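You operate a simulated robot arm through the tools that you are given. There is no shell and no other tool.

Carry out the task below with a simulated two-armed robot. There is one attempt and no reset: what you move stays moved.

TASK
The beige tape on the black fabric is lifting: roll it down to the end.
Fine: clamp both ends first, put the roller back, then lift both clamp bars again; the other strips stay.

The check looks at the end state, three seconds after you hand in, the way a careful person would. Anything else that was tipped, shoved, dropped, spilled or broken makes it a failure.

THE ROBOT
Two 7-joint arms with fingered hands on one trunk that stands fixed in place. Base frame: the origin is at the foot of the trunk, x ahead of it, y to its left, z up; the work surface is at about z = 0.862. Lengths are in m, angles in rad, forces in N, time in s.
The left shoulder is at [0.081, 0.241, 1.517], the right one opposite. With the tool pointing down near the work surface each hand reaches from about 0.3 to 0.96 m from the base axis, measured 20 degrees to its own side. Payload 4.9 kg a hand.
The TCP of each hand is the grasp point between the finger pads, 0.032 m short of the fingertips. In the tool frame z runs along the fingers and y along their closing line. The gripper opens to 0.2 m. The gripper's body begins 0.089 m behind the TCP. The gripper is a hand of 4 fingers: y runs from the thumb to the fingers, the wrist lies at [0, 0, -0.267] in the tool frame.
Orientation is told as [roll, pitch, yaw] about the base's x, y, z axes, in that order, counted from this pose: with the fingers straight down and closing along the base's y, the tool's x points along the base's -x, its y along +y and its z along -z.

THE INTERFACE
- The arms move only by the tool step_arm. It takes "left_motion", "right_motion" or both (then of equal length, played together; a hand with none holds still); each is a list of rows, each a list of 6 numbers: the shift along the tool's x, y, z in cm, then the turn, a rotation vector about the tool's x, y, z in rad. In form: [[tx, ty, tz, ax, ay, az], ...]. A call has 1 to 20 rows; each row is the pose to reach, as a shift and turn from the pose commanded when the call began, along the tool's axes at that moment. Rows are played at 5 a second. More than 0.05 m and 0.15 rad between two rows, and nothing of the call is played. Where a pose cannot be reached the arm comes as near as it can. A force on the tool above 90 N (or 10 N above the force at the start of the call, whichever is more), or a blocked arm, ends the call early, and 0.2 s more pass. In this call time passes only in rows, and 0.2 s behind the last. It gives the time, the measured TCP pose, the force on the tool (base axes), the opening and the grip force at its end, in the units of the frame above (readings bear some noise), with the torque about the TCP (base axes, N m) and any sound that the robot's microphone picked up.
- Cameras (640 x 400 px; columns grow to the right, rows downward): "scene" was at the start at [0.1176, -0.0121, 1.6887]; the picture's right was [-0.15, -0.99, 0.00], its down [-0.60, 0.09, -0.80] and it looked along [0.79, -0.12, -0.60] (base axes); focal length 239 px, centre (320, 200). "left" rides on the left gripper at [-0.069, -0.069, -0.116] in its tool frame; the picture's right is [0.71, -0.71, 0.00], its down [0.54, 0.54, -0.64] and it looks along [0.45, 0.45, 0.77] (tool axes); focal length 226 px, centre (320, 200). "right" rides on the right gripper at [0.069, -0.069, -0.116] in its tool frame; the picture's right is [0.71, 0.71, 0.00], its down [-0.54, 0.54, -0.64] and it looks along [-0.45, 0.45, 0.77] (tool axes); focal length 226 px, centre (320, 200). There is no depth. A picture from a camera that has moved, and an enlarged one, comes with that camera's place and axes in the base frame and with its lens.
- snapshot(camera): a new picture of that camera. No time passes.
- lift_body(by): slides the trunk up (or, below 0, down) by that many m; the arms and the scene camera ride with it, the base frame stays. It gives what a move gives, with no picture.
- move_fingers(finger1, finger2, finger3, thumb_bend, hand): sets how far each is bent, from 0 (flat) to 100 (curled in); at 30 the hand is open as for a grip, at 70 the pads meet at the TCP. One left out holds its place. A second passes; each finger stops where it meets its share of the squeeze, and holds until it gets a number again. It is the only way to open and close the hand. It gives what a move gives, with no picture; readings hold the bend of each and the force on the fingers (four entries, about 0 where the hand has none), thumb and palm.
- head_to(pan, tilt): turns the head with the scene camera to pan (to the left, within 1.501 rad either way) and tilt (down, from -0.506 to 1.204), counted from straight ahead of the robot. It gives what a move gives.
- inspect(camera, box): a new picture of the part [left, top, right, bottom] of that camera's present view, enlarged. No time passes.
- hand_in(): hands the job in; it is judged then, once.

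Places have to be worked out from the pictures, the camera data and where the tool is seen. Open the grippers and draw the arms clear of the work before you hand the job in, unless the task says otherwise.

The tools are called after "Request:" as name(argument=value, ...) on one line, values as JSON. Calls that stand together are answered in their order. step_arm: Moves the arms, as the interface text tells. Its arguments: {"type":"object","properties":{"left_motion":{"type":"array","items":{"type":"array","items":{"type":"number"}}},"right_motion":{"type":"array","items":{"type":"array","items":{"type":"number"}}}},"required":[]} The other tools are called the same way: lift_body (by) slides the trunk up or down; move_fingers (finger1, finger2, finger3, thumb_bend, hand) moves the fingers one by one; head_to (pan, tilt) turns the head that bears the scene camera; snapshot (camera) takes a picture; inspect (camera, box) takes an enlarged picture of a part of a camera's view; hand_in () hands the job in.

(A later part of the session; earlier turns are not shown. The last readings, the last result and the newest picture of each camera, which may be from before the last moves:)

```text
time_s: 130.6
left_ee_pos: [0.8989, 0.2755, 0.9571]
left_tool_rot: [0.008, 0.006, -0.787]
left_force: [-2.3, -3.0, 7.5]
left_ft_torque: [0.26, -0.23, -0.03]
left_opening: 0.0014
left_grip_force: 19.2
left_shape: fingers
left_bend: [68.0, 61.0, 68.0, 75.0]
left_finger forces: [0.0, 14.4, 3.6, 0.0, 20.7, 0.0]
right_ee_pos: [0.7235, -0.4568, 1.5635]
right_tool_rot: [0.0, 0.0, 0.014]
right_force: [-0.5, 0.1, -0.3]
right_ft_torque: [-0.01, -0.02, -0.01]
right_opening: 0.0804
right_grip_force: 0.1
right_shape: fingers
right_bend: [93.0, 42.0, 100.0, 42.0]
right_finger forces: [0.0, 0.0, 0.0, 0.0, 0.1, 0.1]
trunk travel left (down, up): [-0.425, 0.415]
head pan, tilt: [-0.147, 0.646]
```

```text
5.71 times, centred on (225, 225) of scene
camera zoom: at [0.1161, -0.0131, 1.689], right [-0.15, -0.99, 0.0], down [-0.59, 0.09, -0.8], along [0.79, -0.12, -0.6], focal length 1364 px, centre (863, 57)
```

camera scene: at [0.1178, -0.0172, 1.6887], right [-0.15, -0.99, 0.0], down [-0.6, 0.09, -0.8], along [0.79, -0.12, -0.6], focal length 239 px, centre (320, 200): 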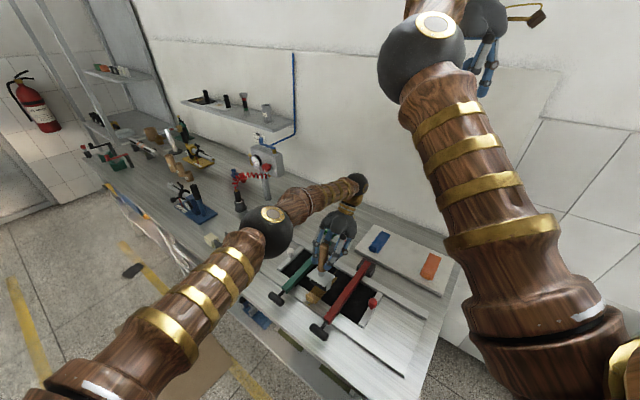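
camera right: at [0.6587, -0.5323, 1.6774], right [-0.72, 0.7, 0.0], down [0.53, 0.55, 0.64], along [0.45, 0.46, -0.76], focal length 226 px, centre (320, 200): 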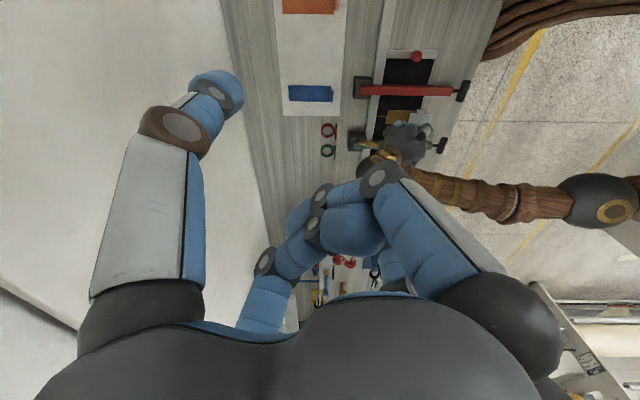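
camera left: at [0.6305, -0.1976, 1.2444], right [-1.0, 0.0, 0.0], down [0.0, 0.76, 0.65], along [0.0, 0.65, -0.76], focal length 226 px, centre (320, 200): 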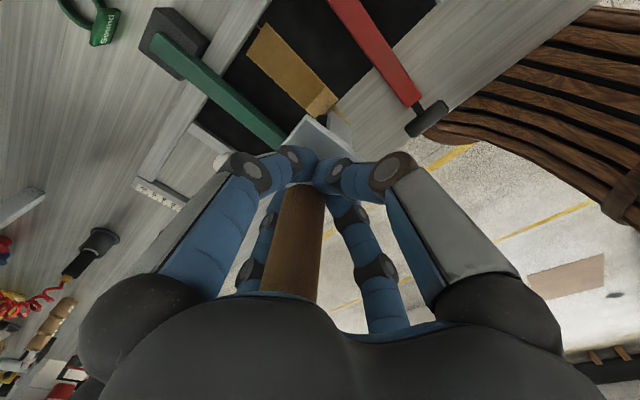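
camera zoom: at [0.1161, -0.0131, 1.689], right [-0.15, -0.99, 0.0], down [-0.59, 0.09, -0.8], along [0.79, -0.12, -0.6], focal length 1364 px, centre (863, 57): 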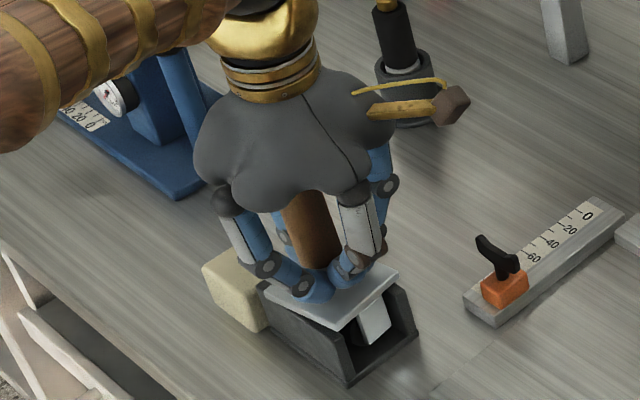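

Seated with 7.5 N. Opening the hand in two stages.

Request:
move_fingers(hand="left", finger1=55, finger2=50, finger3=55, thumb_bend=58)

Request:
move_fingers(hand="left", finger1=30, finger2=30, finger3=30, thumb_bend=30)

Request:
snapshot(camera="left")

Request:
inspect(camera="scene", box=[195, 190, 255, 260])

```text
time_s: 131.6
left_ee_pos: [0.8985, 0.2761, 0.9527]
left_tool_rot: [0.008, 0.003, -0.783]
left_force: [0.4, -0.5, -0.3]
left_ft_torque: [0.01, 0.0, -0.02]
left_opening: 0.0472
left_grip_force: 0.1
left_shape: fingers
left_bend: [55.0, 50.0, 55.0, 57.0]
left_finger forces: [0.1, 0.0, 0.1, 0.0, 0.1, 0.0]
right_ee_pos: [0.7264, -0.4558, 1.5625]
right_tool_rot: [0.001, 0.0, 0.014]
right_force: [0.6, 1.3, -0.2]
right_ft_torque: [0.02, -0.01, 0.02]
right_opening: 0.0802
right_grip_force: 0.0
right_shape: fingers
right_bend: [93.0, 42.0, 100.0, 42.0]
right_finger forces: [0.1, 0.0, 0.1, 0.0, 0.0, 0.1]
trunk travel left (down, up): [-0.425, 0.415]
head pan, tilt: [-0.147, 0.646]
```

```text
time_s: 132.6
left_ee_pos: [0.8996, 0.2756, 0.9548]
left_tool_rot: [0.009, 0.003, -0.784]
left_force: [0.2, -0.8, 0.2]
left_ft_torque: [0.02, -0.03, 0.0]
left_opening: 0.1399
left_grip_force: 0.0
left_shape: fingers
left_bend: [30.0, 30.0, 30.0, 30.0]
left_finger forces: [0.0, 0.1, 0.0, 0.0, 0.1, 0.0]
right_ee_pos: [0.7263, -0.4559, 1.5625]
right_tool_rot: [-0.002, -0.001, 0.014]
right_force: [-0.1, 0.1, 0.7]
right_ft_torque: [0.02, -0.04, 0.02]
right_opening: 0.0804
right_grip_force: 0.1
right_shape: fingers
right_bend: [93.0, 42.0, 100.0, 42.0]
right_finger forces: [0.1, 0.0, 0.0, 0.1, 0.0, 0.1]
trunk travel left (down, up): [-0.425, 0.415]
head pan, tilt: [-0.147, 0.646]
```

```text
taken
camera left: at [0.8986, 0.1768, 1.0696], right [-1.0, 0.0, 0.0], down [0.0, 0.76, 0.65], along [0.0, 0.65, -0.76], focal length 226 px, centre (320, 200)
```

left: 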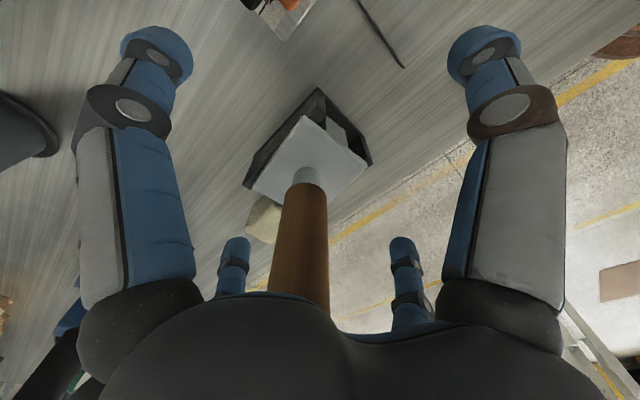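

```text
5.71 times, centred on (225, 225) of scene
camera zoom: at [0.1176, -0.0122, 1.6887], right [-0.15, -0.99, 0.0], down [-0.6, 0.09, -0.8], along [0.79, -0.12, -0.6], focal length 1364 px, centre (863, 57)
```

zoom: 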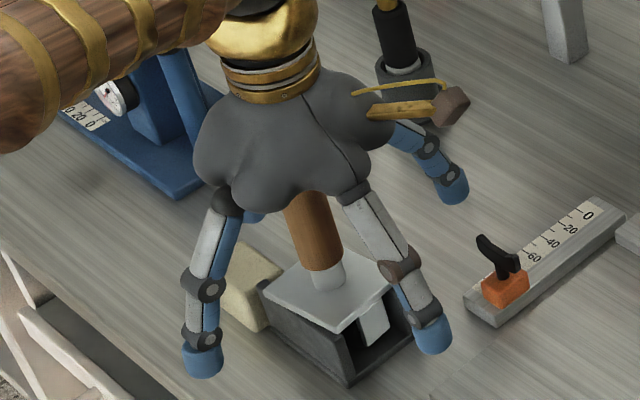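

The roller is seated. Next I'll recentre the strip by its tab: rise, shape the pinch again, and go above the tab.

Request:
step_arm(left_motion=[[0, 0, -3, 0, 0, 0], [0, 0, -7, 0, 0, 0], [0, 0, -11, 0, 0, 0], [0, 0, -15, 0, 0, 0], [0, 0, -18, 0, 0, 0], [-0.4, -4, -18, 0, 0, 0], [-0.8, -8, -18, 0, 0, 0], [-1.2, -12, -18, 0, 0, 0], [-1.6, -16, -18, 0, 0, 0], [-2, -20, -18, 0, 0, 0], [-2.4, -24, -18, 0, 0, 0], [-2.8, -28, -18, 0, 0, 0], [-3.2, -32, -18, 0, 0, 0], [-3.6, -36, -18, 0, 0, 0], [-4, -40, -18, 0, 0, 0], [-4.3, -44.2, -17, 0, 0, 0]])

Request:
move_fingers(hand="left", finger2=59, finger3=100, thumb_bend=59)

Request:
move_fingers(hand="left", finger1=100)

Request:
step_arm(left_motion=[[0, 0, 4, 0, 0, 0], [0, 0, 8, 0, 0, 0], [0, 0, 12, 0, 0, 0], [0, 0, 15, 0, 0, 0], [0, 0, 18, 0, 0, 0]])

Request:
inspect(camera="left", box=[220, 60, 420, 240])

Request:
inspect(camera="scene", box=[200, 200, 260, 260])

```text
time_s: 136.0
left_ee_pos: [0.6145, -0.0704, 1.1211]
left_tool_rot: [0.008, 0.005, -0.783]
left_force: [0.4, 1.1, 0.9]
left_ft_torque: [0.0, 0.01, 0.01]
left_opening: 0.1398
left_grip_force: 0.2
left_shape: fingers
left_bend: [30.0, 30.0, 30.0, 30.0]
left_finger forces: [0.0, 0.1, 0.1, 0.1, 0.1, 0.0]
right_ee_pos: [0.7264, -0.4573, 1.5615]
right_tool_rot: [0.003, 0.0, 0.014]
right_force: [-0.4, -1.0, 0.1]
right_ft_torque: [0.04, -0.01, 0.02]
right_opening: 0.0801
right_grip_force: 0.0
right_shape: fingers
right_bend: [93.0, 42.0, 100.0, 42.0]
right_finger forces: [0.0, 0.0, 0.0, 0.0, 0.0, 0.0]
trunk travel left (down, up): [-0.425, 0.415]
head pan, tilt: [-0.147, 0.646]
```

```text
time_s: 137.0
left_ee_pos: [0.6162, -0.0696, 1.1209]
left_tool_rot: [0.008, 0.002, -0.786]
left_force: [-0.2, 0.9, 0.0]
left_ft_torque: [0.01, -0.01, 0.0]
left_opening: 0.1008
left_grip_force: 0.0
left_shape: fingers
left_bend: [30.0, 59.0, 100.0, 59.0]
left_finger forces: [0.0, 0.0, 0.1, 0.1, 0.0, 0.0]
right_ee_pos: [0.725, -0.4549, 1.5625]
right_tool_rot: [0.0, 0.001, 0.013]
right_force: [-0.4, 0.5, -0.3]
right_ft_torque: [0.01, 0.0, -0.03]
right_opening: 0.08
right_grip_force: 0.0
right_shape: fingers
right_bend: [93.0, 42.0, 100.0, 42.0]
right_finger forces: [0.1, 0.0, 0.1, 0.0, 0.0, 0.0]
trunk travel left (down, up): [-0.425, 0.415]
head pan, tilt: [-0.147, 0.646]
```

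```text
time_s: 138.0
left_ee_pos: [0.615, -0.0692, 1.1212]
left_tool_rot: [0.007, 0.004, -0.784]
left_force: [1.1, 0.2, 0.9]
left_ft_torque: [0.01, -0.01, 0.0]
left_opening: 0.048
left_grip_force: 0.1
left_shape: fingers
left_bend: [92.0, 59.0, 100.0, 59.0]
left_finger forces: [0.0, 0.1, 0.0, 0.1, 0.0, 0.1]
right_ee_pos: [0.7259, -0.4566, 1.5616]
right_tool_rot: [0.0, 0.0, 0.015]
right_force: [-0.2, -0.1, -0.1]
right_ft_torque: [-0.03, -0.01, -0.01]
right_opening: 0.0802
right_grip_force: 0.0
right_shape: fingers
right_bend: [93.0, 42.0, 100.0, 42.0]
right_finger forces: [0.1, 0.0, 0.0, 0.1, 0.0, 0.0]
trunk travel left (down, up): [-0.425, 0.415]
head pan, tilt: [-0.147, 0.646]
```

```text
time_s: 139.2
left_ee_pos: [0.6186, -0.0683, 0.9425]
left_tool_rot: [0.007, 0.004, -0.786]
left_force: [0.3, -0.5, -0.2]
left_ft_torque: [-0.01, -0.01, 0.03]
left_opening: 0.0478
left_grip_force: 0.0
left_shape: fingers
left_bend: [93.0, 59.0, 100.0, 59.0]
left_finger forces: [0.0, 0.0, 0.0, 0.0, 0.0, 0.0]
right_ee_pos: [0.7268, -0.4559, 1.562]
right_tool_rot: [0.0, 0.003, 0.015]
right_force: [0.6, 0.2, 0.0]
right_ft_torque: [0.01, 0.0, -0.03]
right_opening: 0.0803
right_grip_force: 0.0
right_shape: fingers
right_bend: [93.0, 42.0, 100.0, 42.0]
right_finger forces: [0.0, 0.1, 0.0, 0.0, 0.0, 0.0]
trunk travel left (down, up): [-0.425, 0.415]
head pan, tilt: [-0.147, 0.646]
```

```text
2.22 times, centred on (320, 150) of left
camera zoom: at [0.6183, -0.1664, 1.057], right [-1.0, 0.0, 0.0], down [0.0, 0.76, 0.65], along [0.0, 0.65, -0.76], focal length 502 px, centre (320, 311)
```

zoom: 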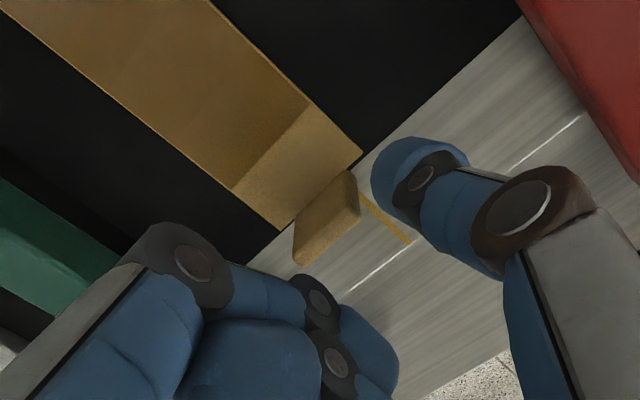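

```text
6.67 times, centred on (230, 230) of scene
camera zoom: at [0.1185, -0.0125, 1.6887], right [-0.15, -0.99, 0.0], down [-0.6, 0.09, -0.8], along [0.79, -0.12, -0.6], focal length 1591 px, centre (920, 0)
```

zoom: 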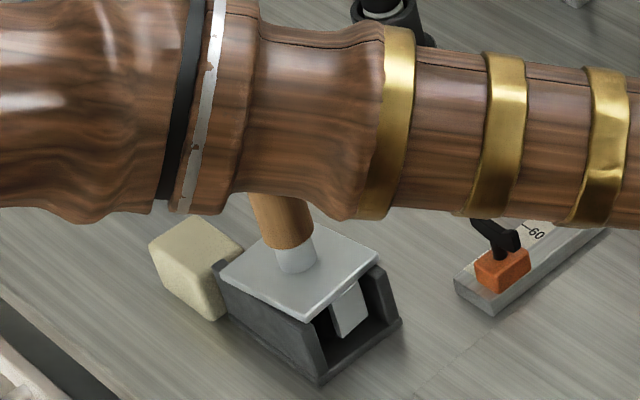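

The tab is under the pinch. I lower and close on it.

Request:
step_arm(left_motion=[[0, 0, 1.5, 0, 0, 0], [0, 0, 2.8, 0, 0, 0], [0, 0, 3.5, 0, 0, 0]])

Request:
move_fingers(hand="left", finger2=67, thumb_bend=67)

Request:
inspect(camera="right", box=[370, 70, 450, 150])

```text
time_s: 140.0
left_ee_pos: [0.6186, -0.0671, 0.9067]
left_tool_rot: [0.009, 0.004, -0.783]
left_force: [0.5, 0.0, 0.0]
left_ft_torque: [0.0, 0.01, 0.02]
left_opening: 0.0479
left_grip_force: 0.1
left_shape: fingers
left_bend: [93.0, 59.0, 100.0, 59.0]
left_finger forces: [0.0, 0.0, 0.0, 0.0, 0.1, 0.0]
right_ee_pos: [0.7261, -0.4554, 1.5634]
right_tool_rot: [0.002, -0.001, 0.014]
right_force: [-0.6, 0.0, -0.7]
right_ft_torque: [-0.01, -0.01, 0.0]
right_opening: 0.0802
right_grip_force: 0.0
right_shape: fingers
right_bend: [93.0, 42.0, 100.0, 42.0]
right_finger forces: [0.0, 0.1, 0.0, 0.0, 0.0, 0.1]
trunk travel left (down, up): [-0.425, 0.415]
head pan, tilt: [-0.147, 0.646]
```

```text
time_s: 141.0
left_ee_pos: [0.6186, -0.0669, 0.908]
left_tool_rot: [0.009, 0.002, -0.783]
left_force: [0.1, 0.4, 0.4]
left_ft_torque: [0.02, 0.01, 0.0]
left_opening: 0.0382
left_grip_force: 4.7
left_shape: fingers
left_bend: [93.0, 64.0, 100.0, 65.0]
left_finger forces: [0.0, 4.3, 0.0, 0.0, 4.3, 0.1]
right_ee_pos: [0.7266, -0.456, 1.5625]
right_tool_rot: [0.001, 0.0, 0.013]
right_force: [0.2, -0.5, 0.1]
right_ft_torque: [-0.02, 0.01, -0.02]
right_opening: 0.0804
right_grip_force: 0.0
right_shape: fingers
right_bend: [93.0, 42.0, 100.0, 42.0]
right_finger forces: [0.0, 0.0, 0.0, 0.1, 0.0, 0.1]
trunk travel left (down, up): [-0.425, 0.415]
head pan, tilt: [-0.147, 0.646]
```

```text
5.00 times, centred on (410, 110) of right
camera zoom: at [0.6588, -0.5271, 1.679], right [-0.72, 0.7, 0.0], down [0.53, 0.55, 0.64], along [0.45, 0.46, -0.77], focal length 1130 px, centre (-130, 650)
```

zoom: 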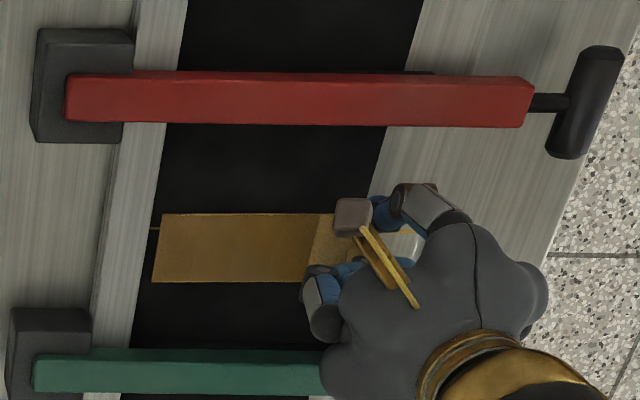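

The strip is 19 px (about 13.5 mm) off its line towards the green bar. I'll slide it back by that much.

Request:
step_arm(left_motion=[[0, -0.35, 0, 0, 0, 0], [0, -0.7, 0, 0, 0, 0], [0, -1.05, 0, 0, 0, 0], [0, -1.35, 0, 0, 0, 0]])

Request:
inspect(camera="right", box=[370, 70, 450, 150])

```text
time_s: 142.0
left_ee_pos: [0.6092, -0.0762, 0.907]
left_tool_rot: [0.008, 0.005, -0.783]
left_force: [0.4, -0.1, 0.9]
left_ft_torque: [0.0, 0.01, 0.03]
left_opening: 0.0377
left_grip_force: 3.9
left_shape: fingers
left_bend: [93.0, 64.0, 100.0, 65.0]
left_finger forces: [0.0, 4.7, 0.0, 0.0, 4.3, 0.0]
right_ee_pos: [0.7263, -0.4551, 1.5618]
right_tool_rot: [0.0, 0.0, 0.014]
right_force: [0.2, 0.2, 0.8]
right_ft_torque: [-0.02, -0.04, -0.03]
right_opening: 0.0801
right_grip_force: 0.0
right_shape: fingers
right_bend: [93.0, 42.0, 100.0, 42.0]
right_finger forces: [0.1, 0.0, 0.1, 0.1, 0.0, 0.0]
trunk travel left (down, up): [-0.425, 0.415]
head pan, tilt: [-0.147, 0.646]
```

```text
5.00 times, centred on (410, 110) of right
camera zoom: at [0.6587, -0.5272, 1.6791], right [-0.72, 0.7, 0.0], down [0.53, 0.55, 0.64], along [0.45, 0.46, -0.77], focal length 1130 px, centre (-130, 650)
```

zoom: 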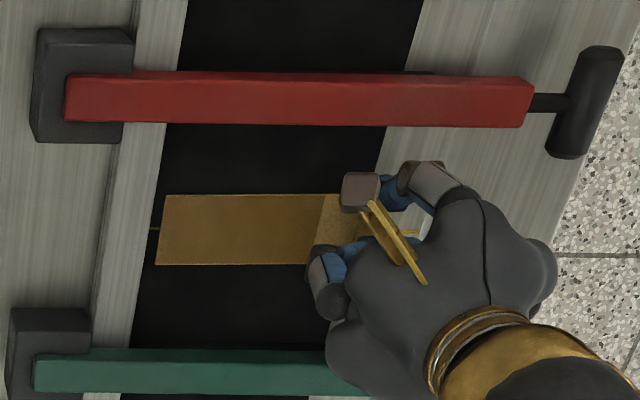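

The strip is back on its line. Before rolling again I want to know whether the raised tab gives way when pressed, so I'll release it and press lightly on it from above with closed fingertips.

Request:
move_fingers(hand="left", finger2=58, thumb_bend=58)

Request:
step_arm(left_motion=[[0, 0, -1.5, 0, 0, 0], [0, 0, -3.5, 0, 0, 0]])

Request:
move_fingers(hand="left", finger2=71, thumb_bend=71)

Request:
step_arm(left_motion=[[0.3, 0, 0.8, 0, 0, 0], [0.3, 0, 1.3, 0, 0, 0], [0.3, 0, 1.7, 0, 0, 0]])

Request:
inspect(camera="left", box=[240, 80, 400, 240])

```text
time_s: 143.0
left_ee_pos: [0.6076, -0.077, 0.9064]
left_tool_rot: [0.008, 0.003, -0.783]
left_force: [1.5, 0.7, 4.6]
left_ft_torque: [-0.14, 0.05, 0.07]
left_opening: 0.0499
left_grip_force: 2.3
left_shape: fingers
left_bend: [93.0, 57.0, 100.0, 57.0]
left_finger forces: [0.0, 0.4, 0.0, 0.1, 4.3, 0.0]
right_ee_pos: [0.7261, -0.4557, 1.564]
right_tool_rot: [-0.001, 0.002, 0.015]
right_force: [-0.1, -0.3, -0.3]
right_ft_torque: [-0.02, -0.02, -0.01]
right_opening: 0.0806
right_grip_force: 0.1
right_shape: fingers
right_bend: [93.0, 42.0, 100.0, 42.0]
right_finger forces: [0.0, 0.0, 0.1, 0.0, 0.0, 0.1]
trunk travel left (down, up): [-0.425, 0.415]
head pan, tilt: [-0.147, 0.646]
```

```text
time_s: 143.6
left_ee_pos: [0.6069, -0.0762, 0.9419]
left_tool_rot: [0.009, 0.004, -0.783]
left_force: [0.4, 0.0, 0.1]
left_ft_torque: [0.02, -0.03, -0.03]
left_opening: 0.0513
left_grip_force: 0.0
left_shape: fingers
left_bend: [93.0, 57.0, 100.0, 57.0]
left_finger forces: [0.1, 0.1, 0.0, 0.0, 0.0, 0.0]
right_ee_pos: [0.7251, -0.4556, 1.5623]
right_tool_rot: [0.0, 0.0, 0.014]
right_force: [0.5, 0.3, 0.7]
right_ft_torque: [0.02, -0.02, 0.04]
right_opening: 0.0804
right_grip_force: 0.1
right_shape: fingers
right_bend: [93.0, 42.0, 100.0, 42.0]
right_finger forces: [0.0, 0.0, 0.1, 0.0, 0.0, 0.1]
trunk travel left (down, up): [-0.425, 0.415]
head pan, tilt: [-0.147, 0.646]
```

```text
time_s: 144.6
left_ee_pos: [0.6086, -0.0759, 0.9407]
left_tool_rot: [0.009, 0.004, -0.783]
left_force: [-0.2, -0.6, -0.4]
left_ft_torque: [-0.01, 0.03, 0.0]
left_opening: 0.0283
left_grip_force: 0.1
left_shape: fingers
left_bend: [93.0, 71.0, 100.0, 71.0]
left_finger forces: [0.0, 0.0, 0.1, 0.0, 0.1, 0.0]
right_ee_pos: [0.7257, -0.4551, 1.5633]
right_tool_rot: [-0.001, -0.001, 0.014]
right_force: [-0.2, 0.2, -0.5]
right_ft_torque: [-0.02, 0.04, -0.01]
right_opening: 0.0805
right_grip_force: 0.0
right_shape: fingers
right_bend: [93.0, 42.0, 100.0, 42.0]
right_finger forces: [0.0, 0.0, 0.0, 0.0, 0.1, 0.0]
trunk travel left (down, up): [-0.425, 0.415]
head pan, tilt: [-0.147, 0.646]
```

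```text
time_s: 145.4
left_ee_pos: [0.6064, -0.0761, 0.929]
left_tool_rot: [0.012, -0.002, -0.785]
left_force: [0.8, -1.3, 45.4]
left_ft_torque: [-0.12, -0.16, 0.0]
left_opening: 0.0264
left_grip_force: 31.3
left_shape: fingers
left_bend: [93.0, 72.0, 100.0, 72.0]
left_finger forces: [0.1, 30.1, 0.1, 0.0, 31.8, 0.0]
right_ee_pos: [0.721, -0.4545, 1.5667]
right_tool_rot: [0.001, -0.004, 0.014]
right_force: [1.1, -0.2, -0.2]
right_ft_torque: [0.01, -0.02, 0.02]
right_opening: 0.0804
right_grip_force: 0.1
right_shape: fingers
right_bend: [93.0, 42.0, 100.0, 42.0]
right_finger forces: [0.1, 0.0, 0.0, 0.0, 0.0, 0.1]
trunk travel left (down, up): [-0.425, 0.415]
head pan, tilt: [-0.147, 0.646]
```

```text
2.50 times, centred on (320, 160) of left
camera zoom: at [0.6035, -0.1732, 1.0446], right [-1.0, 0.0, -0.01], down [-0.01, 0.76, 0.65], along [0.01, 0.65, -0.76], focal length 565 px, centre (320, 300)
```

zoom: 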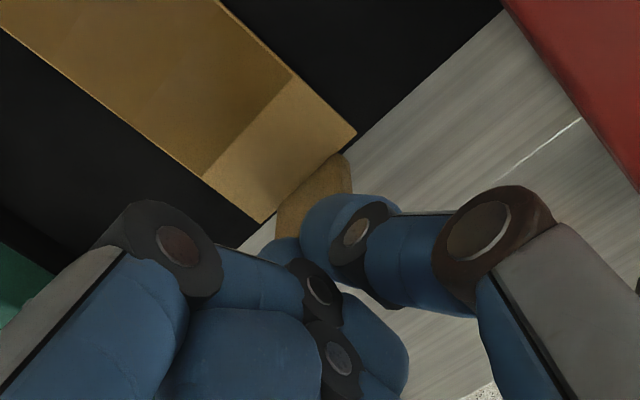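

The tab is rigid (45 N at a fingertip height of 0.897, so it stands about 29 mm tall). I back off; the roller must be kept upright so its plate clears the tab. I'll check the strip didn't move.

Request:
step_arm(left_motion=[[0, 0, -1, 0, 0, 0], [0, 0, -4, 0, 0, 0], [0, 0, -8, 0, 0, 0], [0, 0, -12, 0, 0, 0], [0, 0, -16, 0, 0, 0], [0, 0, -20, 0, 0, 0]])

Request:
move_fingers(hand="left", finger1=30, finger2=30, finger3=30, thumb_bend=30)

Request:
step_arm(left_motion=[[0.7, 4, -1, 0, 0, 0], [1.4, 8, -2, 0, 0, 0], [2.1, 12, -3, 0, 0, 0], [2.8, 16, -4, 0, 0, 0], [3.5, 20, -5, 0, 0, 0], [4.2, 24, -6, 0, 0, 0], [4.9, 28, -6, 0, 0, 0], [5.6, 32, -6, 0, 0, 0], [6.3, 36, -6, 0, 0, 0], [7, 40, -6, 0, 0, 0], [4.5, 44, -6, 0, 0, 0], [4.5, 47, -6, 0, 0, 0]])

Request:
inspect(camera="right", box=[370, 70, 450, 150])

Request:
inspect(camera="left", box=[240, 20, 400, 180])

```text
time_s: 146.8
left_ee_pos: [0.6025, -0.0751, 1.1246]
left_tool_rot: [0.008, 0.003, -0.784]
left_force: [0.2, -0.1, 0.1]
left_ft_torque: [0.03, -0.03, -0.03]
left_opening: 0.0281
left_grip_force: 0.0
left_shape: fingers
left_bend: [93.0, 71.0, 100.0, 71.0]
left_finger forces: [0.0, 0.0, 0.0, 0.0, 0.0, 0.1]
right_ee_pos: [0.7237, -0.4553, 1.5638]
right_tool_rot: [-0.001, 0.0, 0.013]
right_force: [-0.8, -0.8, 0.1]
right_ft_torque: [-0.01, -0.03, -0.01]
right_opening: 0.0805
right_grip_force: 0.1
right_shape: fingers
right_bend: [93.0, 42.0, 100.0, 42.0]
right_finger forces: [0.0, 0.0, 0.1, 0.1, 0.0, 0.0]
trunk travel left (down, up): [-0.425, 0.415]
head pan, tilt: [-0.147, 0.646]
```

```text
time_s: 147.8
left_ee_pos: [0.6051, -0.0748, 1.1239]
left_tool_rot: [0.006, 0.003, -0.783]
left_force: [-0.6, 0.4, 0.8]
left_ft_torque: [-0.05, -0.01, -0.02]
left_opening: 0.1397
left_grip_force: 0.0
left_shape: fingers
left_bend: [30.0, 30.0, 30.0, 30.0]
left_finger forces: [0.0, 0.1, 0.0, 0.1, 0.0, 0.0]
right_ee_pos: [0.7263, -0.4559, 1.5623]
right_tool_rot: [0.0, 0.001, 0.015]
right_force: [-0.3, -0.6, 0.2]
right_ft_torque: [0.0, 0.01, 0.0]
right_opening: 0.0804
right_grip_force: 0.0
right_shape: fingers
right_bend: [93.0, 42.0, 100.0, 42.0]
right_finger forces: [0.0, 0.1, 0.0, 0.0, 0.0, 0.0]
trunk travel left (down, up): [-0.425, 0.415]
head pan, tilt: [-0.147, 0.646]
```

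```text
time_s: 150.4
left_ee_pos: [0.9077, 0.2885, 1.188]
left_tool_rot: [0.007, 0.003, -0.785]
left_force: [0.5, 0.3, -0.3]
left_ft_torque: [0.01, 0.02, -0.01]
left_opening: 0.1396
left_grip_force: 0.1
left_shape: fingers
left_bend: [30.0, 30.0, 30.0, 30.0]
left_finger forces: [0.0, 0.0, 0.0, 0.0, 0.1, 0.1]
right_ee_pos: [0.7263, -0.4566, 1.5619]
right_tool_rot: [0.0, 0.003, 0.013]
right_force: [0.3, -1.3, 0.2]
right_ft_torque: [-0.03, 0.03, -0.02]
right_opening: 0.0803
right_grip_force: 0.0
right_shape: fingers
right_bend: [93.0, 42.0, 100.0, 42.0]
right_finger forces: [0.1, 0.0, 0.0, 0.0, 0.1, 0.0]
trunk travel left (down, up): [-0.425, 0.415]
head pan, tilt: [-0.147, 0.646]
```

```text
5.00 times, centred on (410, 110) of right
camera zoom: at [0.6601, -0.5276, 1.6783], right [-0.72, 0.7, 0.0], down [0.53, 0.55, 0.64], along [0.45, 0.46, -0.77], focal length 1130 px, centre (-130, 650)
```

zoom: 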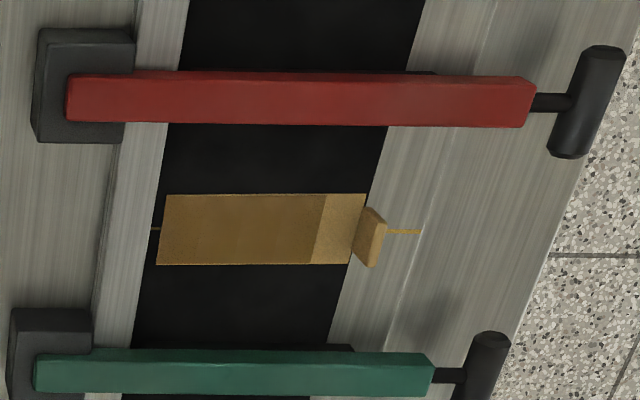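

```text
2.50 times, centred on (320, 100) of left
camera zoom: at [0.906, 0.1907, 1.3029], right [-1.0, 0.0, 0.0], down [0.0, 0.76, 0.65], along [0.0, 0.65, -0.76], focal length 565 px, centre (320, 450)
```

zoom: 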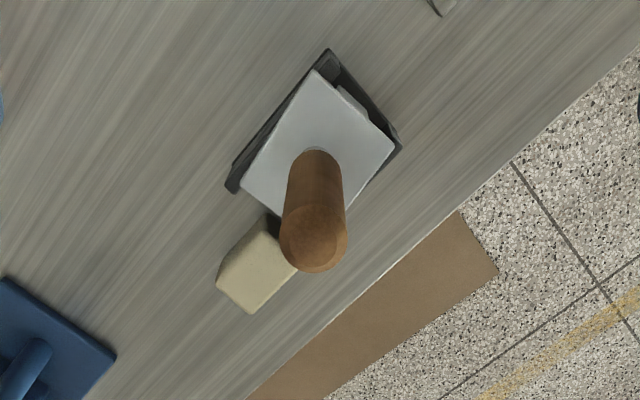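

The strip is in place (within ~3 mm). The handle is at about (0.908, 0.285); I'll descend to z≈0.985 and this time set the thumb by position so it can't push the handle aside.

Request:
step_arm(left_motion=[[-0.3, -0.2, 4, 0, 0, 0], [-0.3, -0.2, 8, 0, 0, 0], [-0.3, -0.2, 12, 0, 0, 0], [-0.3, -0.2, 16, 0, 0, 0], [-0.3, -0.2, 18.5, 0, 0, 0], [-0.3, -0.2, 20.3, 0, 0, 0]])

Request:
move_fingers(hand="left", finger1=60, finger2=60, finger3=60, thumb_bend=60)

Request:
snapshot(camera="left")

```text
time_s: 151.8
left_ee_pos: [0.9079, 0.2879, 0.9847]
left_tool_rot: [0.009, 0.002, -0.786]
left_force: [-0.7, 0.1, 0.4]
left_ft_torque: [0.03, 0.0, 0.0]
left_opening: 0.1398
left_grip_force: 0.1
left_shape: fingers
left_bend: [30.0, 30.0, 30.0, 30.0]
left_finger forces: [0.1, 0.0, 0.0, 0.1, 0.0, 0.0]
right_ee_pos: [0.7252, -0.4564, 1.5631]
right_tool_rot: [0.0, 0.0, 0.014]
right_force: [0.1, 0.5, -0.2]
right_ft_torque: [0.01, -0.02, 0.03]
right_opening: 0.0801
right_grip_force: 0.1
right_shape: fingers
right_bend: [93.0, 42.0, 100.0, 42.0]
right_finger forces: [0.0, 0.0, 0.0, 0.1, 0.0, 0.0]
trunk travel left (down, up): [-0.425, 0.415]
head pan, tilt: [-0.147, 0.646]
```

```text
time_s: 152.8
left_ee_pos: [0.9071, 0.2879, 0.9846]
left_tool_rot: [0.006, 0.003, -0.785]
left_force: [0.2, -0.5, 0.1]
left_ft_torque: [0.04, 0.01, -0.03]
left_opening: 0.0337
left_grip_force: 0.1
left_shape: fingers
left_bend: [60.0, 60.0, 60.0, 60.0]
left_finger forces: [0.0, 0.0, 0.0, 0.0, 0.1, 0.0]
right_ee_pos: [0.7274, -0.4554, 1.561]
right_tool_rot: [0.0, 0.0, 0.014]
right_force: [0.4, -0.3, 0.5]
right_ft_torque: [-0.02, 0.0, 0.0]
right_opening: 0.0806
right_grip_force: 0.1
right_shape: fingers
right_bend: [93.0, 42.0, 100.0, 42.0]
right_finger forces: [0.0, 0.1, 0.1, 0.0, 0.0, 0.1]
trunk travel left (down, up): [-0.425, 0.415]
head pan, tilt: [-0.147, 0.646]
```

```text
taken
camera left: at [0.9074, 0.1893, 1.0988], right [-1.0, 0.0, 0.0], down [0.0, 0.76, 0.65], along [0.0, 0.65, -0.76], focal length 226 px, centre (320, 200)
```

left: 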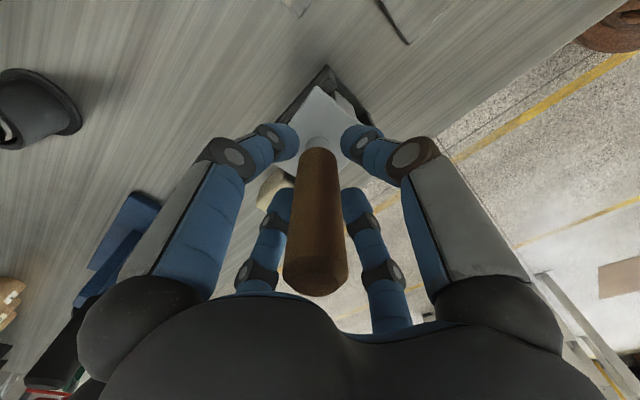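

Request:
move_fingers(hand="left", finger1=80, finger2=80, finger3=80, thumb_bend=65)

Request:
snapshot(camera="left")

```text
time_s: 153.8
left_ee_pos: [0.9085, 0.2874, 0.9843]
left_tool_rot: [0.006, 0.004, -0.782]
left_force: [0.6, 1.1, 0.1]
left_ft_torque: [-0.08, -0.02, 0.01]
left_opening: 0.0183
left_grip_force: 14.5
left_shape: fingers
left_bend: [65.0, 66.0, 65.0, 64.0]
left_finger forces: [8.8, 7.4, 8.3, 0.0, 3.6, 0.0]
right_ee_pos: [0.7255, -0.4558, 1.5626]
right_tool_rot: [0.0, 0.001, 0.015]
right_force: [-0.3, -0.2, 0.4]
right_ft_torque: [0.03, -0.01, -0.02]
right_opening: 0.0802
right_grip_force: 0.1
right_shape: fingers
right_bend: [93.0, 42.0, 100.0, 42.0]
right_finger forces: [0.0, 0.1, 0.1, 0.0, 0.0, 0.1]
trunk travel left (down, up): [-0.425, 0.415]
head pan, tilt: [-0.147, 0.646]
```

```text
taken
camera left: at [0.9075, 0.1895, 1.0987], right [-1.0, 0.0, 0.0], down [0.0, 0.76, 0.65], along [0.0, 0.65, -0.76], focal length 226 px, centre (320, 200)
```

left: 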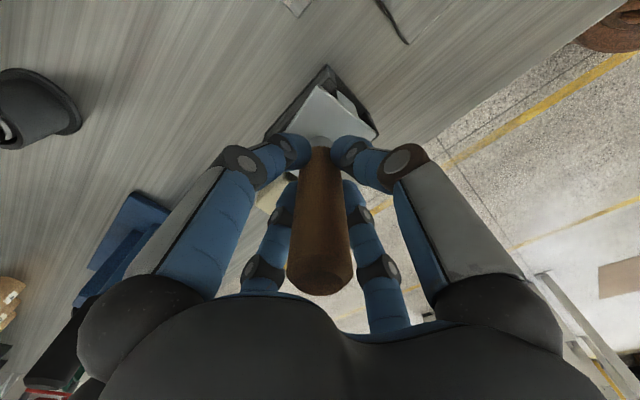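

Nearly symmetric; I'll bring the thumb up slightly to balance finger 2.

Request:
move_fingers(hand="left", thumb_bend=67)

Request:
step_arm(left_motion=[[0, 0, -1.5, 0, 0, 0], [0, 0, -3, 0, 0, 0], [0, 0, -6, 0, 0, 0], [0, 0, -10, 0, 0, 0], [0, 0, -14, 0, 0, 0]])

Request:
inspect(camera="scene", box=[185, 150, 265, 260])

Request:
snapshot(camera="left")

```text
time_s: 154.8
left_ee_pos: [0.9084, 0.2878, 0.9837]
left_tool_rot: [0.006, 0.003, -0.783]
left_force: [0.3, 0.9, 0.4]
left_ft_torque: [-0.02, 0.03, -0.05]
left_opening: 0.0181
left_grip_force: 16.2
left_shape: fingers
left_bend: [65.0, 66.0, 65.0, 65.0]
left_finger forces: [8.6, 8.6, 8.4, 0.0, 6.4, 0.1]
right_ee_pos: [0.7251, -0.4552, 1.5635]
right_tool_rot: [0.002, 0.001, 0.015]
right_force: [-0.4, -0.3, -0.3]
right_ft_torque: [-0.01, -0.03, 0.0]
right_opening: 0.0803
right_grip_force: 0.0
right_shape: fingers
right_bend: [93.0, 42.0, 100.0, 42.0]
right_finger forces: [0.0, 0.0, 0.0, 0.1, 0.1, 0.0]
trunk travel left (down, up): [-0.425, 0.415]
head pan, tilt: [-0.147, 0.646]
```

```text
time_s: 156.0
left_ee_pos: [0.9037, 0.2853, 1.125]
left_tool_rot: [0.01, 0.004, -0.784]
left_force: [-0.4, 0.6, -3.3]
left_ft_torque: [0.04, -0.01, -0.01]
left_opening: 0.0183
left_grip_force: 14.7
left_shape: fingers
left_bend: [65.0, 66.0, 65.0, 65.0]
left_finger forces: [8.3, 8.0, 8.1, 0.0, 5.9, 0.1]
right_ee_pos: [0.725, -0.4565, 1.5631]
right_tool_rot: [0.0, -0.002, 0.016]
right_force: [0.0, 0.0, 0.2]
right_ft_torque: [0.02, 0.03, -0.01]
right_opening: 0.0804
right_grip_force: 0.0
right_shape: fingers
right_bend: [93.0, 42.0, 100.0, 42.0]
right_finger forces: [0.0, 0.1, 0.0, 0.0, 0.0, 0.0]
trunk travel left (down, up): [-0.425, 0.415]
head pan, tilt: [-0.147, 0.646]
```

```text
3.64 times, centred on (225, 205) of scene
camera zoom: at [0.1166, -0.0124, 1.6887], right [-0.15, -0.99, 0.0], down [-0.59, 0.09, -0.8], along [0.79, -0.12, -0.6], focal length 868 px, centre (666, 182)
```

zoom: 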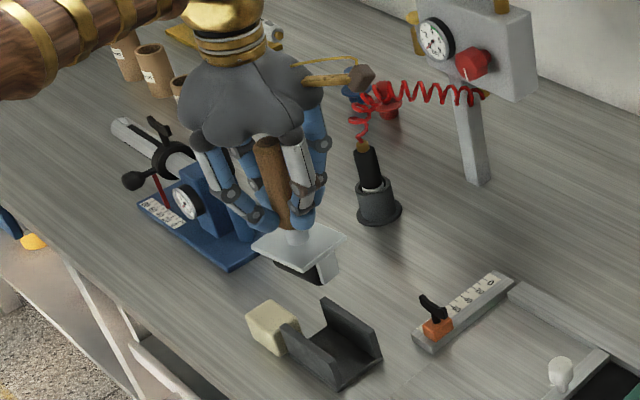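

```text
taken
camera left: at [0.9042, 0.1874, 1.2395], right [-1.0, 0.0, 0.0], down [0.0, 0.76, 0.65], along [0.0, 0.65, -0.76], focal length 226 px, centre (320, 200)
```

left: 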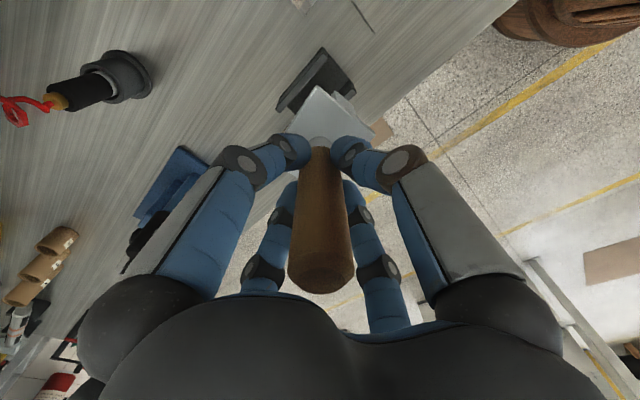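

The grip is balanced and the tool upright. I'll carry it to above the pressed part of the strip.

Request:
step_arm(left_motion=[[-0.9, -3.8, 0, 0, 0, 0], [-1.9, -7.7, 0, 0, 0, 0], [-2.8, -11.5, 0, 0, 0, 0], [-3.8, -15.4, 0, 0, 0, 0], [-4.7, -19.2, 0, 0, 0, 0], [-5.6, -23.1, 0, 0, 0, 0], [-6.6, -26.9, 0, 0, 0, 0], [-7.5, -30.8, 0, 0, 0, 0], [-8.5, -34.6, 0, 0, 0, 0], [-9.4, -38.5, 0, 0, 0, 0], [-10.3, -42.3, 0, 0, 0, 0], [-11.3, -46.2, 0, 0, 0, 0], [-11.3, -46.2, 4, 0, 0, 0], [-11.3, -46.2, 8, 0, 0, 0], [-11.3, -46.2, 10.5, 0, 0, 0]])

Request:
inspect(camera="left", box=[170, 0, 420, 180])

Request:
inspect(camera="scene", box=[280, 210, 370, 310])

Request:
inspect(camera="right", box=[370, 70, 450, 150])

```text
time_s: 159.2
left_ee_pos: [0.6602, -0.1215, 1.0147]
left_tool_rot: [0.009, 0.002, -0.785]
left_force: [0.2, -0.2, -3.1]
left_ft_torque: [0.04, -0.01, -0.01]
left_opening: 0.0184
left_grip_force: 14.9
left_shape: fingers
left_bend: [65.0, 66.0, 65.0, 65.0]
left_finger forces: [8.2, 7.9, 7.7, 0.0, 5.9, 0.0]
right_ee_pos: [0.7253, -0.4564, 1.5622]
right_tool_rot: [-0.002, -0.001, 0.014]
right_force: [-0.4, 0.0, -1.1]
right_ft_torque: [0.06, 0.0, -0.01]
right_opening: 0.0802
right_grip_force: 0.0
right_shape: fingers
right_bend: [93.0, 42.0, 100.0, 42.0]
right_finger forces: [0.0, 0.1, 0.0, 0.1, 0.1, 0.1]
trunk travel left (down, up): [-0.425, 0.415]
head pan, tilt: [-0.147, 0.646]
```

```text
2.22 times, centred on (295, 90) of left
camera zoom: at [0.6595, -0.2194, 1.1299], right [-1.0, 0.0, 0.0], down [0.0, 0.76, 0.65], along [0.0, 0.65, -0.76], focal length 502 px, centre (376, 444)
```

zoom: 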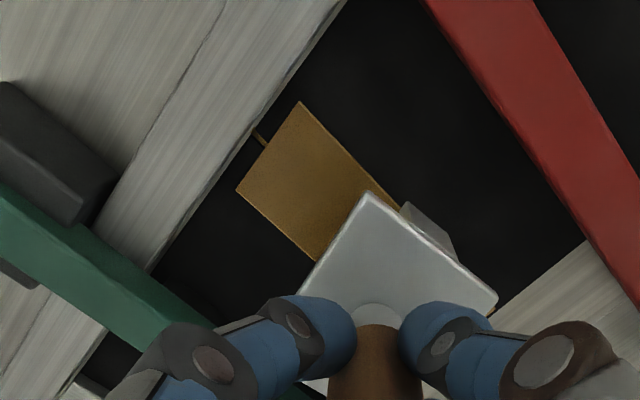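

```text
4.00 times, centred on (325, 260) of scene
camera zoom: at [0.1178, -0.0134, 1.6887], right [-0.15, -0.99, 0.0], down [-0.6, 0.09, -0.8], along [0.79, -0.12, -0.6], focal length 954 px, centre (300, -40)
```

zoom: 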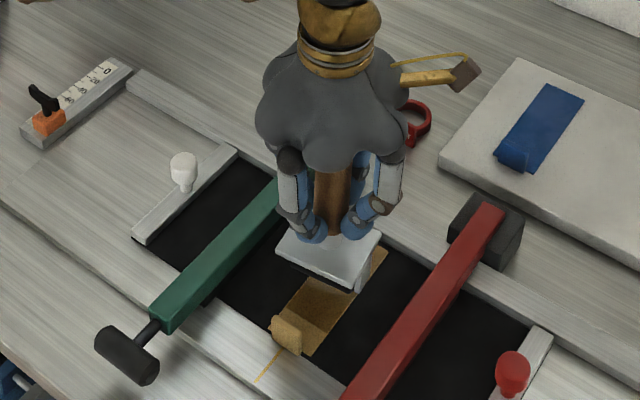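

```text
5.00 times, centred on (410, 110) of right
camera zoom: at [0.6587, -0.5284, 1.6787], right [-0.72, 0.7, 0.0], down [0.53, 0.55, 0.64], along [0.45, 0.46, -0.77], focal length 1130 px, centre (-130, 650)
```

zoom: 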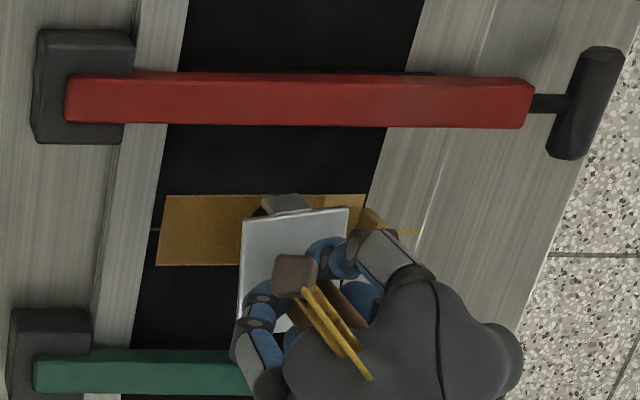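

Well centred. I'll lower gently to contact with a light load.

Request:
step_arm(left_motion=[[0, -0.15, 1, 0, 0, 0], [0, -0.15, 1.8, 0, 0, 0], [0, -0.15, 2.3, 0, 0, 0]])

Request:
step_arm(left_motion=[[0, 0, 0.2, 0, 0, 0], [0, 0, 0.4, 0, 0, 0], [0, 0, 0.6, 0, 0, 0]])

```text
time_s: 160.0
left_ee_pos: [0.6599, -0.1205, 0.9928]
left_tool_rot: [0.009, 0.003, -0.785]
left_force: [-0.2, -0.3, -2.5]
left_ft_torque: [0.02, 0.04, 0.0]
left_opening: 0.0183
left_grip_force: 14.4
left_shape: fingers
left_bend: [65.0, 66.0, 65.0, 65.0]
left_finger forces: [8.1, 8.0, 7.8, 0.0, 5.9, 0.0]
right_ee_pos: [0.7254, -0.4544, 1.562]
right_tool_rot: [-0.001, 0.0, 0.014]
right_force: [0.0, -0.2, -0.4]
right_ft_torque: [-0.02, 0.0, -0.03]
right_opening: 0.0803
right_grip_force: 0.1
right_shape: fingers
right_bend: [93.0, 42.0, 100.0, 42.0]
right_finger forces: [0.0, 0.1, 0.1, 0.0, 0.1, 0.1]
trunk travel left (down, up): [-0.425, 0.415]
head pan, tilt: [-0.147, 0.646]
```

```text
time_s: 160.8
left_ee_pos: [0.6592, -0.1211, 0.9876]
left_tool_rot: [0.01, 0.001, -0.783]
left_force: [1.9, 2.0, 12.3]
left_ft_torque: [0.03, -0.06, 0.02]
left_opening: 0.018
left_grip_force: 18.6
left_shape: fingers
left_bend: [65.0, 66.0, 65.0, 65.0]
left_finger forces: [10.0, 10.6, 9.9, 0.0, 6.8, 0.1]
right_ee_pos: [0.7239, -0.4539, 1.5643]
right_tool_rot: [-0.001, 0.001, 0.015]
right_force: [0.3, -0.8, 0.4]
right_ft_torque: [-0.01, 0.03, -0.01]
right_opening: 0.0804
right_grip_force: 0.1
right_shape: fingers
right_bend: [93.0, 42.0, 100.0, 42.0]
right_finger forces: [0.0, 0.0, 0.0, 0.0, 0.1, 0.1]
trunk travel left (down, up): [-0.425, 0.415]
head pan, tilt: [-0.147, 0.646]
```

Load about 15 N, almost no tipping torque. Rolling towards the near end, 3.5 cm to begin with.

Request:
step_arm(left_motion=[[0.35, 0.1, 0, 0, 0, 0], [0.7, 0.1, 0, 0, 0, 0], [1.05, 0.1, 0, 0, 0, 0], [1.4, 0.1, 0, 0, 0, 0], [1.75, 0.1, 0, 0, 0, 0], [2.1, 0.1, 0, 0, 0, 0], [2.45, 0.1, 0, 0, 0, 0], [2.8, 0.1, 0, 0, 0, 0], [3.15, 0.1, 0, 0, 0, 0], [3.5, 0.1, 0, 0, 0, 0]])

Request:
inspect(camera="right", box=[370, 70, 450, 150])

Request:
inspect(camera="scene", box=[280, 210, 370, 310])

Request:
inspect(camera="left", box=[170, 0, 420, 180])

```text
time_s: 163.0
left_ee_pos: [0.6339, -0.0967, 0.9891]
left_tool_rot: [0.007, 0.002, -0.785]
left_force: [-1.9, -2.9, 17.6]
left_ft_torque: [-0.26, 0.14, -0.03]
left_opening: 0.018
left_grip_force: 20.4
left_shape: fingers
left_bend: [65.0, 66.0, 65.0, 65.0]
left_finger forces: [11.7, 8.7, 10.2, 0.0, 10.2, 0.0]
right_ee_pos: [0.723, -0.4553, 1.5651]
right_tool_rot: [0.0, -0.002, 0.015]
right_force: [0.0, 1.0, -0.3]
right_ft_torque: [-0.01, -0.03, 0.01]
right_opening: 0.0804
right_grip_force: 0.1
right_shape: fingers
right_bend: [93.0, 42.0, 100.0, 42.0]
right_finger forces: [0.1, 0.0, 0.1, 0.1, 0.0, 0.0]
trunk travel left (down, up): [-0.425, 0.415]
head pan, tilt: [-0.147, 0.646]
```

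```text
5.00 times, centred on (410, 110) of right
camera zoom: at [0.6562, -0.5271, 1.6802], right [-0.72, 0.7, 0.0], down [0.53, 0.55, 0.64], along [0.45, 0.46, -0.77], focal length 1130 px, centre (-130, 650)
```

zoom: 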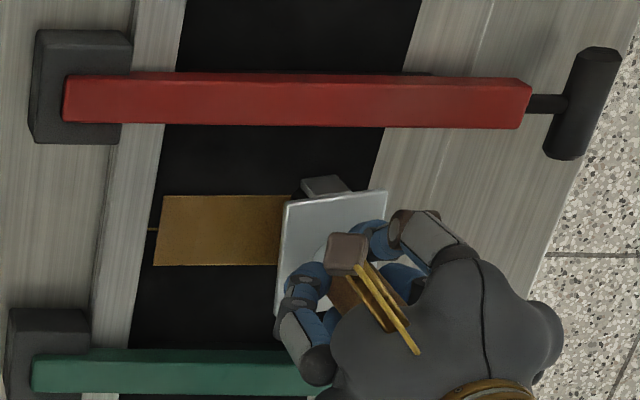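

```text
4.00 times, centred on (325, 260) of scene
camera zoom: at [0.1152, -0.0123, 1.6889], right [-0.15, -0.99, 0.0], down [-0.59, 0.09, -0.8], along [0.79, -0.12, -0.6], focal length 954 px, centre (300, -40)
```

zoom: 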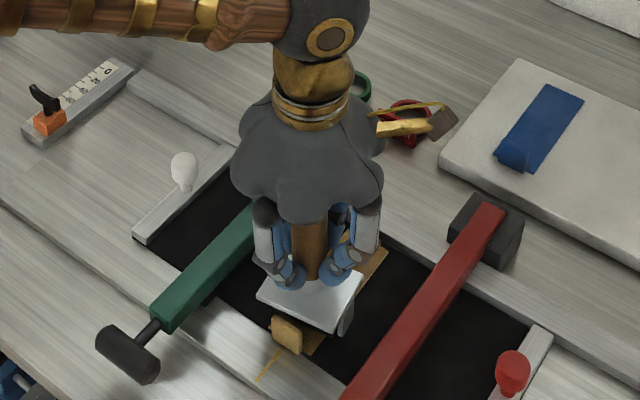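

```text
2.22 times, centred on (295, 90) of left
camera zoom: at [0.6332, -0.1952, 1.103], right [-1.0, 0.0, 0.0], down [0.0, 0.76, 0.65], along [0.0, 0.65, -0.76], focal length 502 px, centre (376, 444)
```

zoom: 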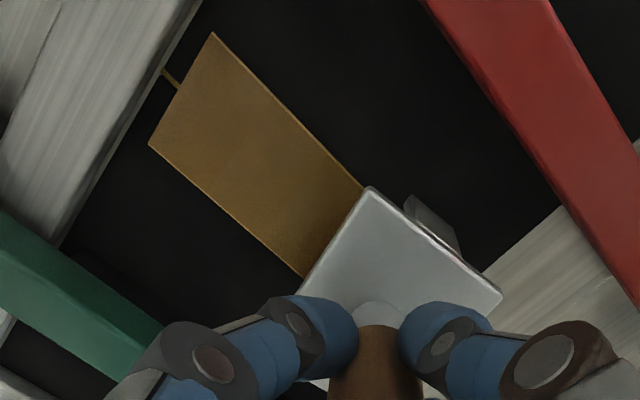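

The strip stayed put and the tool is upright. I'll continue slowly, 1.5 cm more.

Request:
step_arm(left_motion=[[0.25, 0, 0, 0, 0, 0], [0.5, 0, 0, 0, 0, 0], [0.75, 0, 0, 0, 0, 0], [1.0, 0, 0, 0, 0, 0], [1.25, 0, 0, 0, 0, 0], [1.5, 0, 0, 0, 0, 0]])

Request:
inspect(camera="right", box=[370, 70, 450, 150])

Request:
inspect(camera="scene", box=[290, 240, 350, 310])

Request:
inspect(camera="left", box=[170, 0, 420, 180])

```text
time_s: 164.4
left_ee_pos: [0.6227, -0.0868, 0.9878]
left_tool_rot: [0.01, 0.004, -0.786]
left_force: [-2.4, -4.7, 15.2]
left_ft_torque: [-0.41, -0.01, -0.02]
left_opening: 0.0179
left_grip_force: 21.2
left_shape: fingers
left_bend: [65.0, 66.0, 65.0, 65.0]
left_finger forces: [13.3, 8.5, 9.7, 0.1, 9.8, 0.0]
right_ee_pos: [0.7242, -0.4564, 1.5637]
right_tool_rot: [-0.001, -0.002, 0.015]
right_force: [-0.3, -0.4, 0.1]
right_ft_torque: [-0.02, 0.0, 0.01]
right_opening: 0.0802
right_grip_force: 0.0
right_shape: fingers
right_bend: [93.0, 42.0, 100.0, 42.0]
right_finger forces: [0.0, 0.1, 0.1, 0.0, 0.0, 0.1]
trunk travel left (down, up): [-0.425, 0.415]
head pan, tilt: [-0.147, 0.646]
```

```text
5.00 times, centred on (410, 110) of right
camera zoom: at [0.6567, -0.5275, 1.6798], right [-0.72, 0.7, 0.0], down [0.53, 0.55, 0.64], along [0.45, 0.46, -0.77], focal length 1130 px, centre (-130, 650)
```

zoom: 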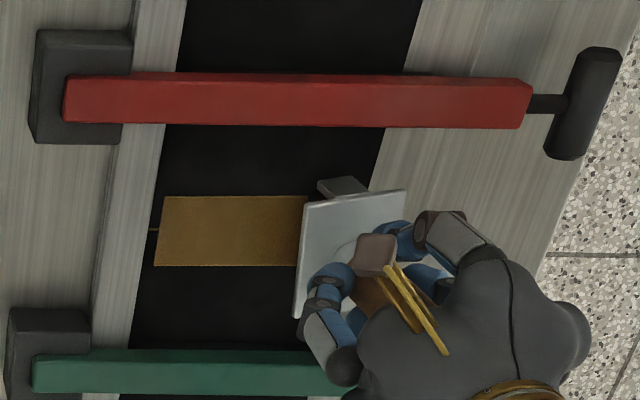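

```text
5.71 times, centred on (320, 275) of scene
camera zoom: at [0.1157, -0.0126, 1.6888], right [-0.15, -0.99, 0.0], down [-0.59, 0.09, -0.8], along [0.79, -0.12, -0.6], focal length 1364 px, centre (320, -229)
```

zoom: 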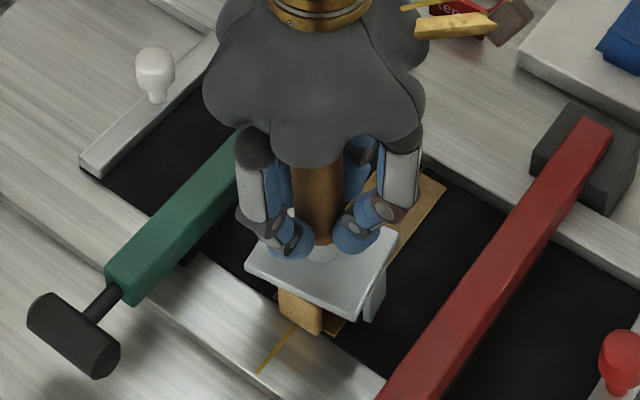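

```text
2.22 times, centred on (295, 90) of left
camera zoom: at [0.6232, -0.185, 1.1029], right [-1.0, 0.0, 0.0], down [0.0, 0.76, 0.65], along [0.0, 0.65, -0.76], focal length 502 px, centre (376, 444)
```

zoom: 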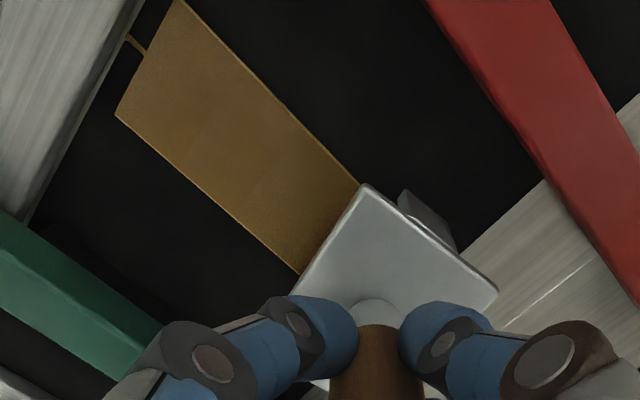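

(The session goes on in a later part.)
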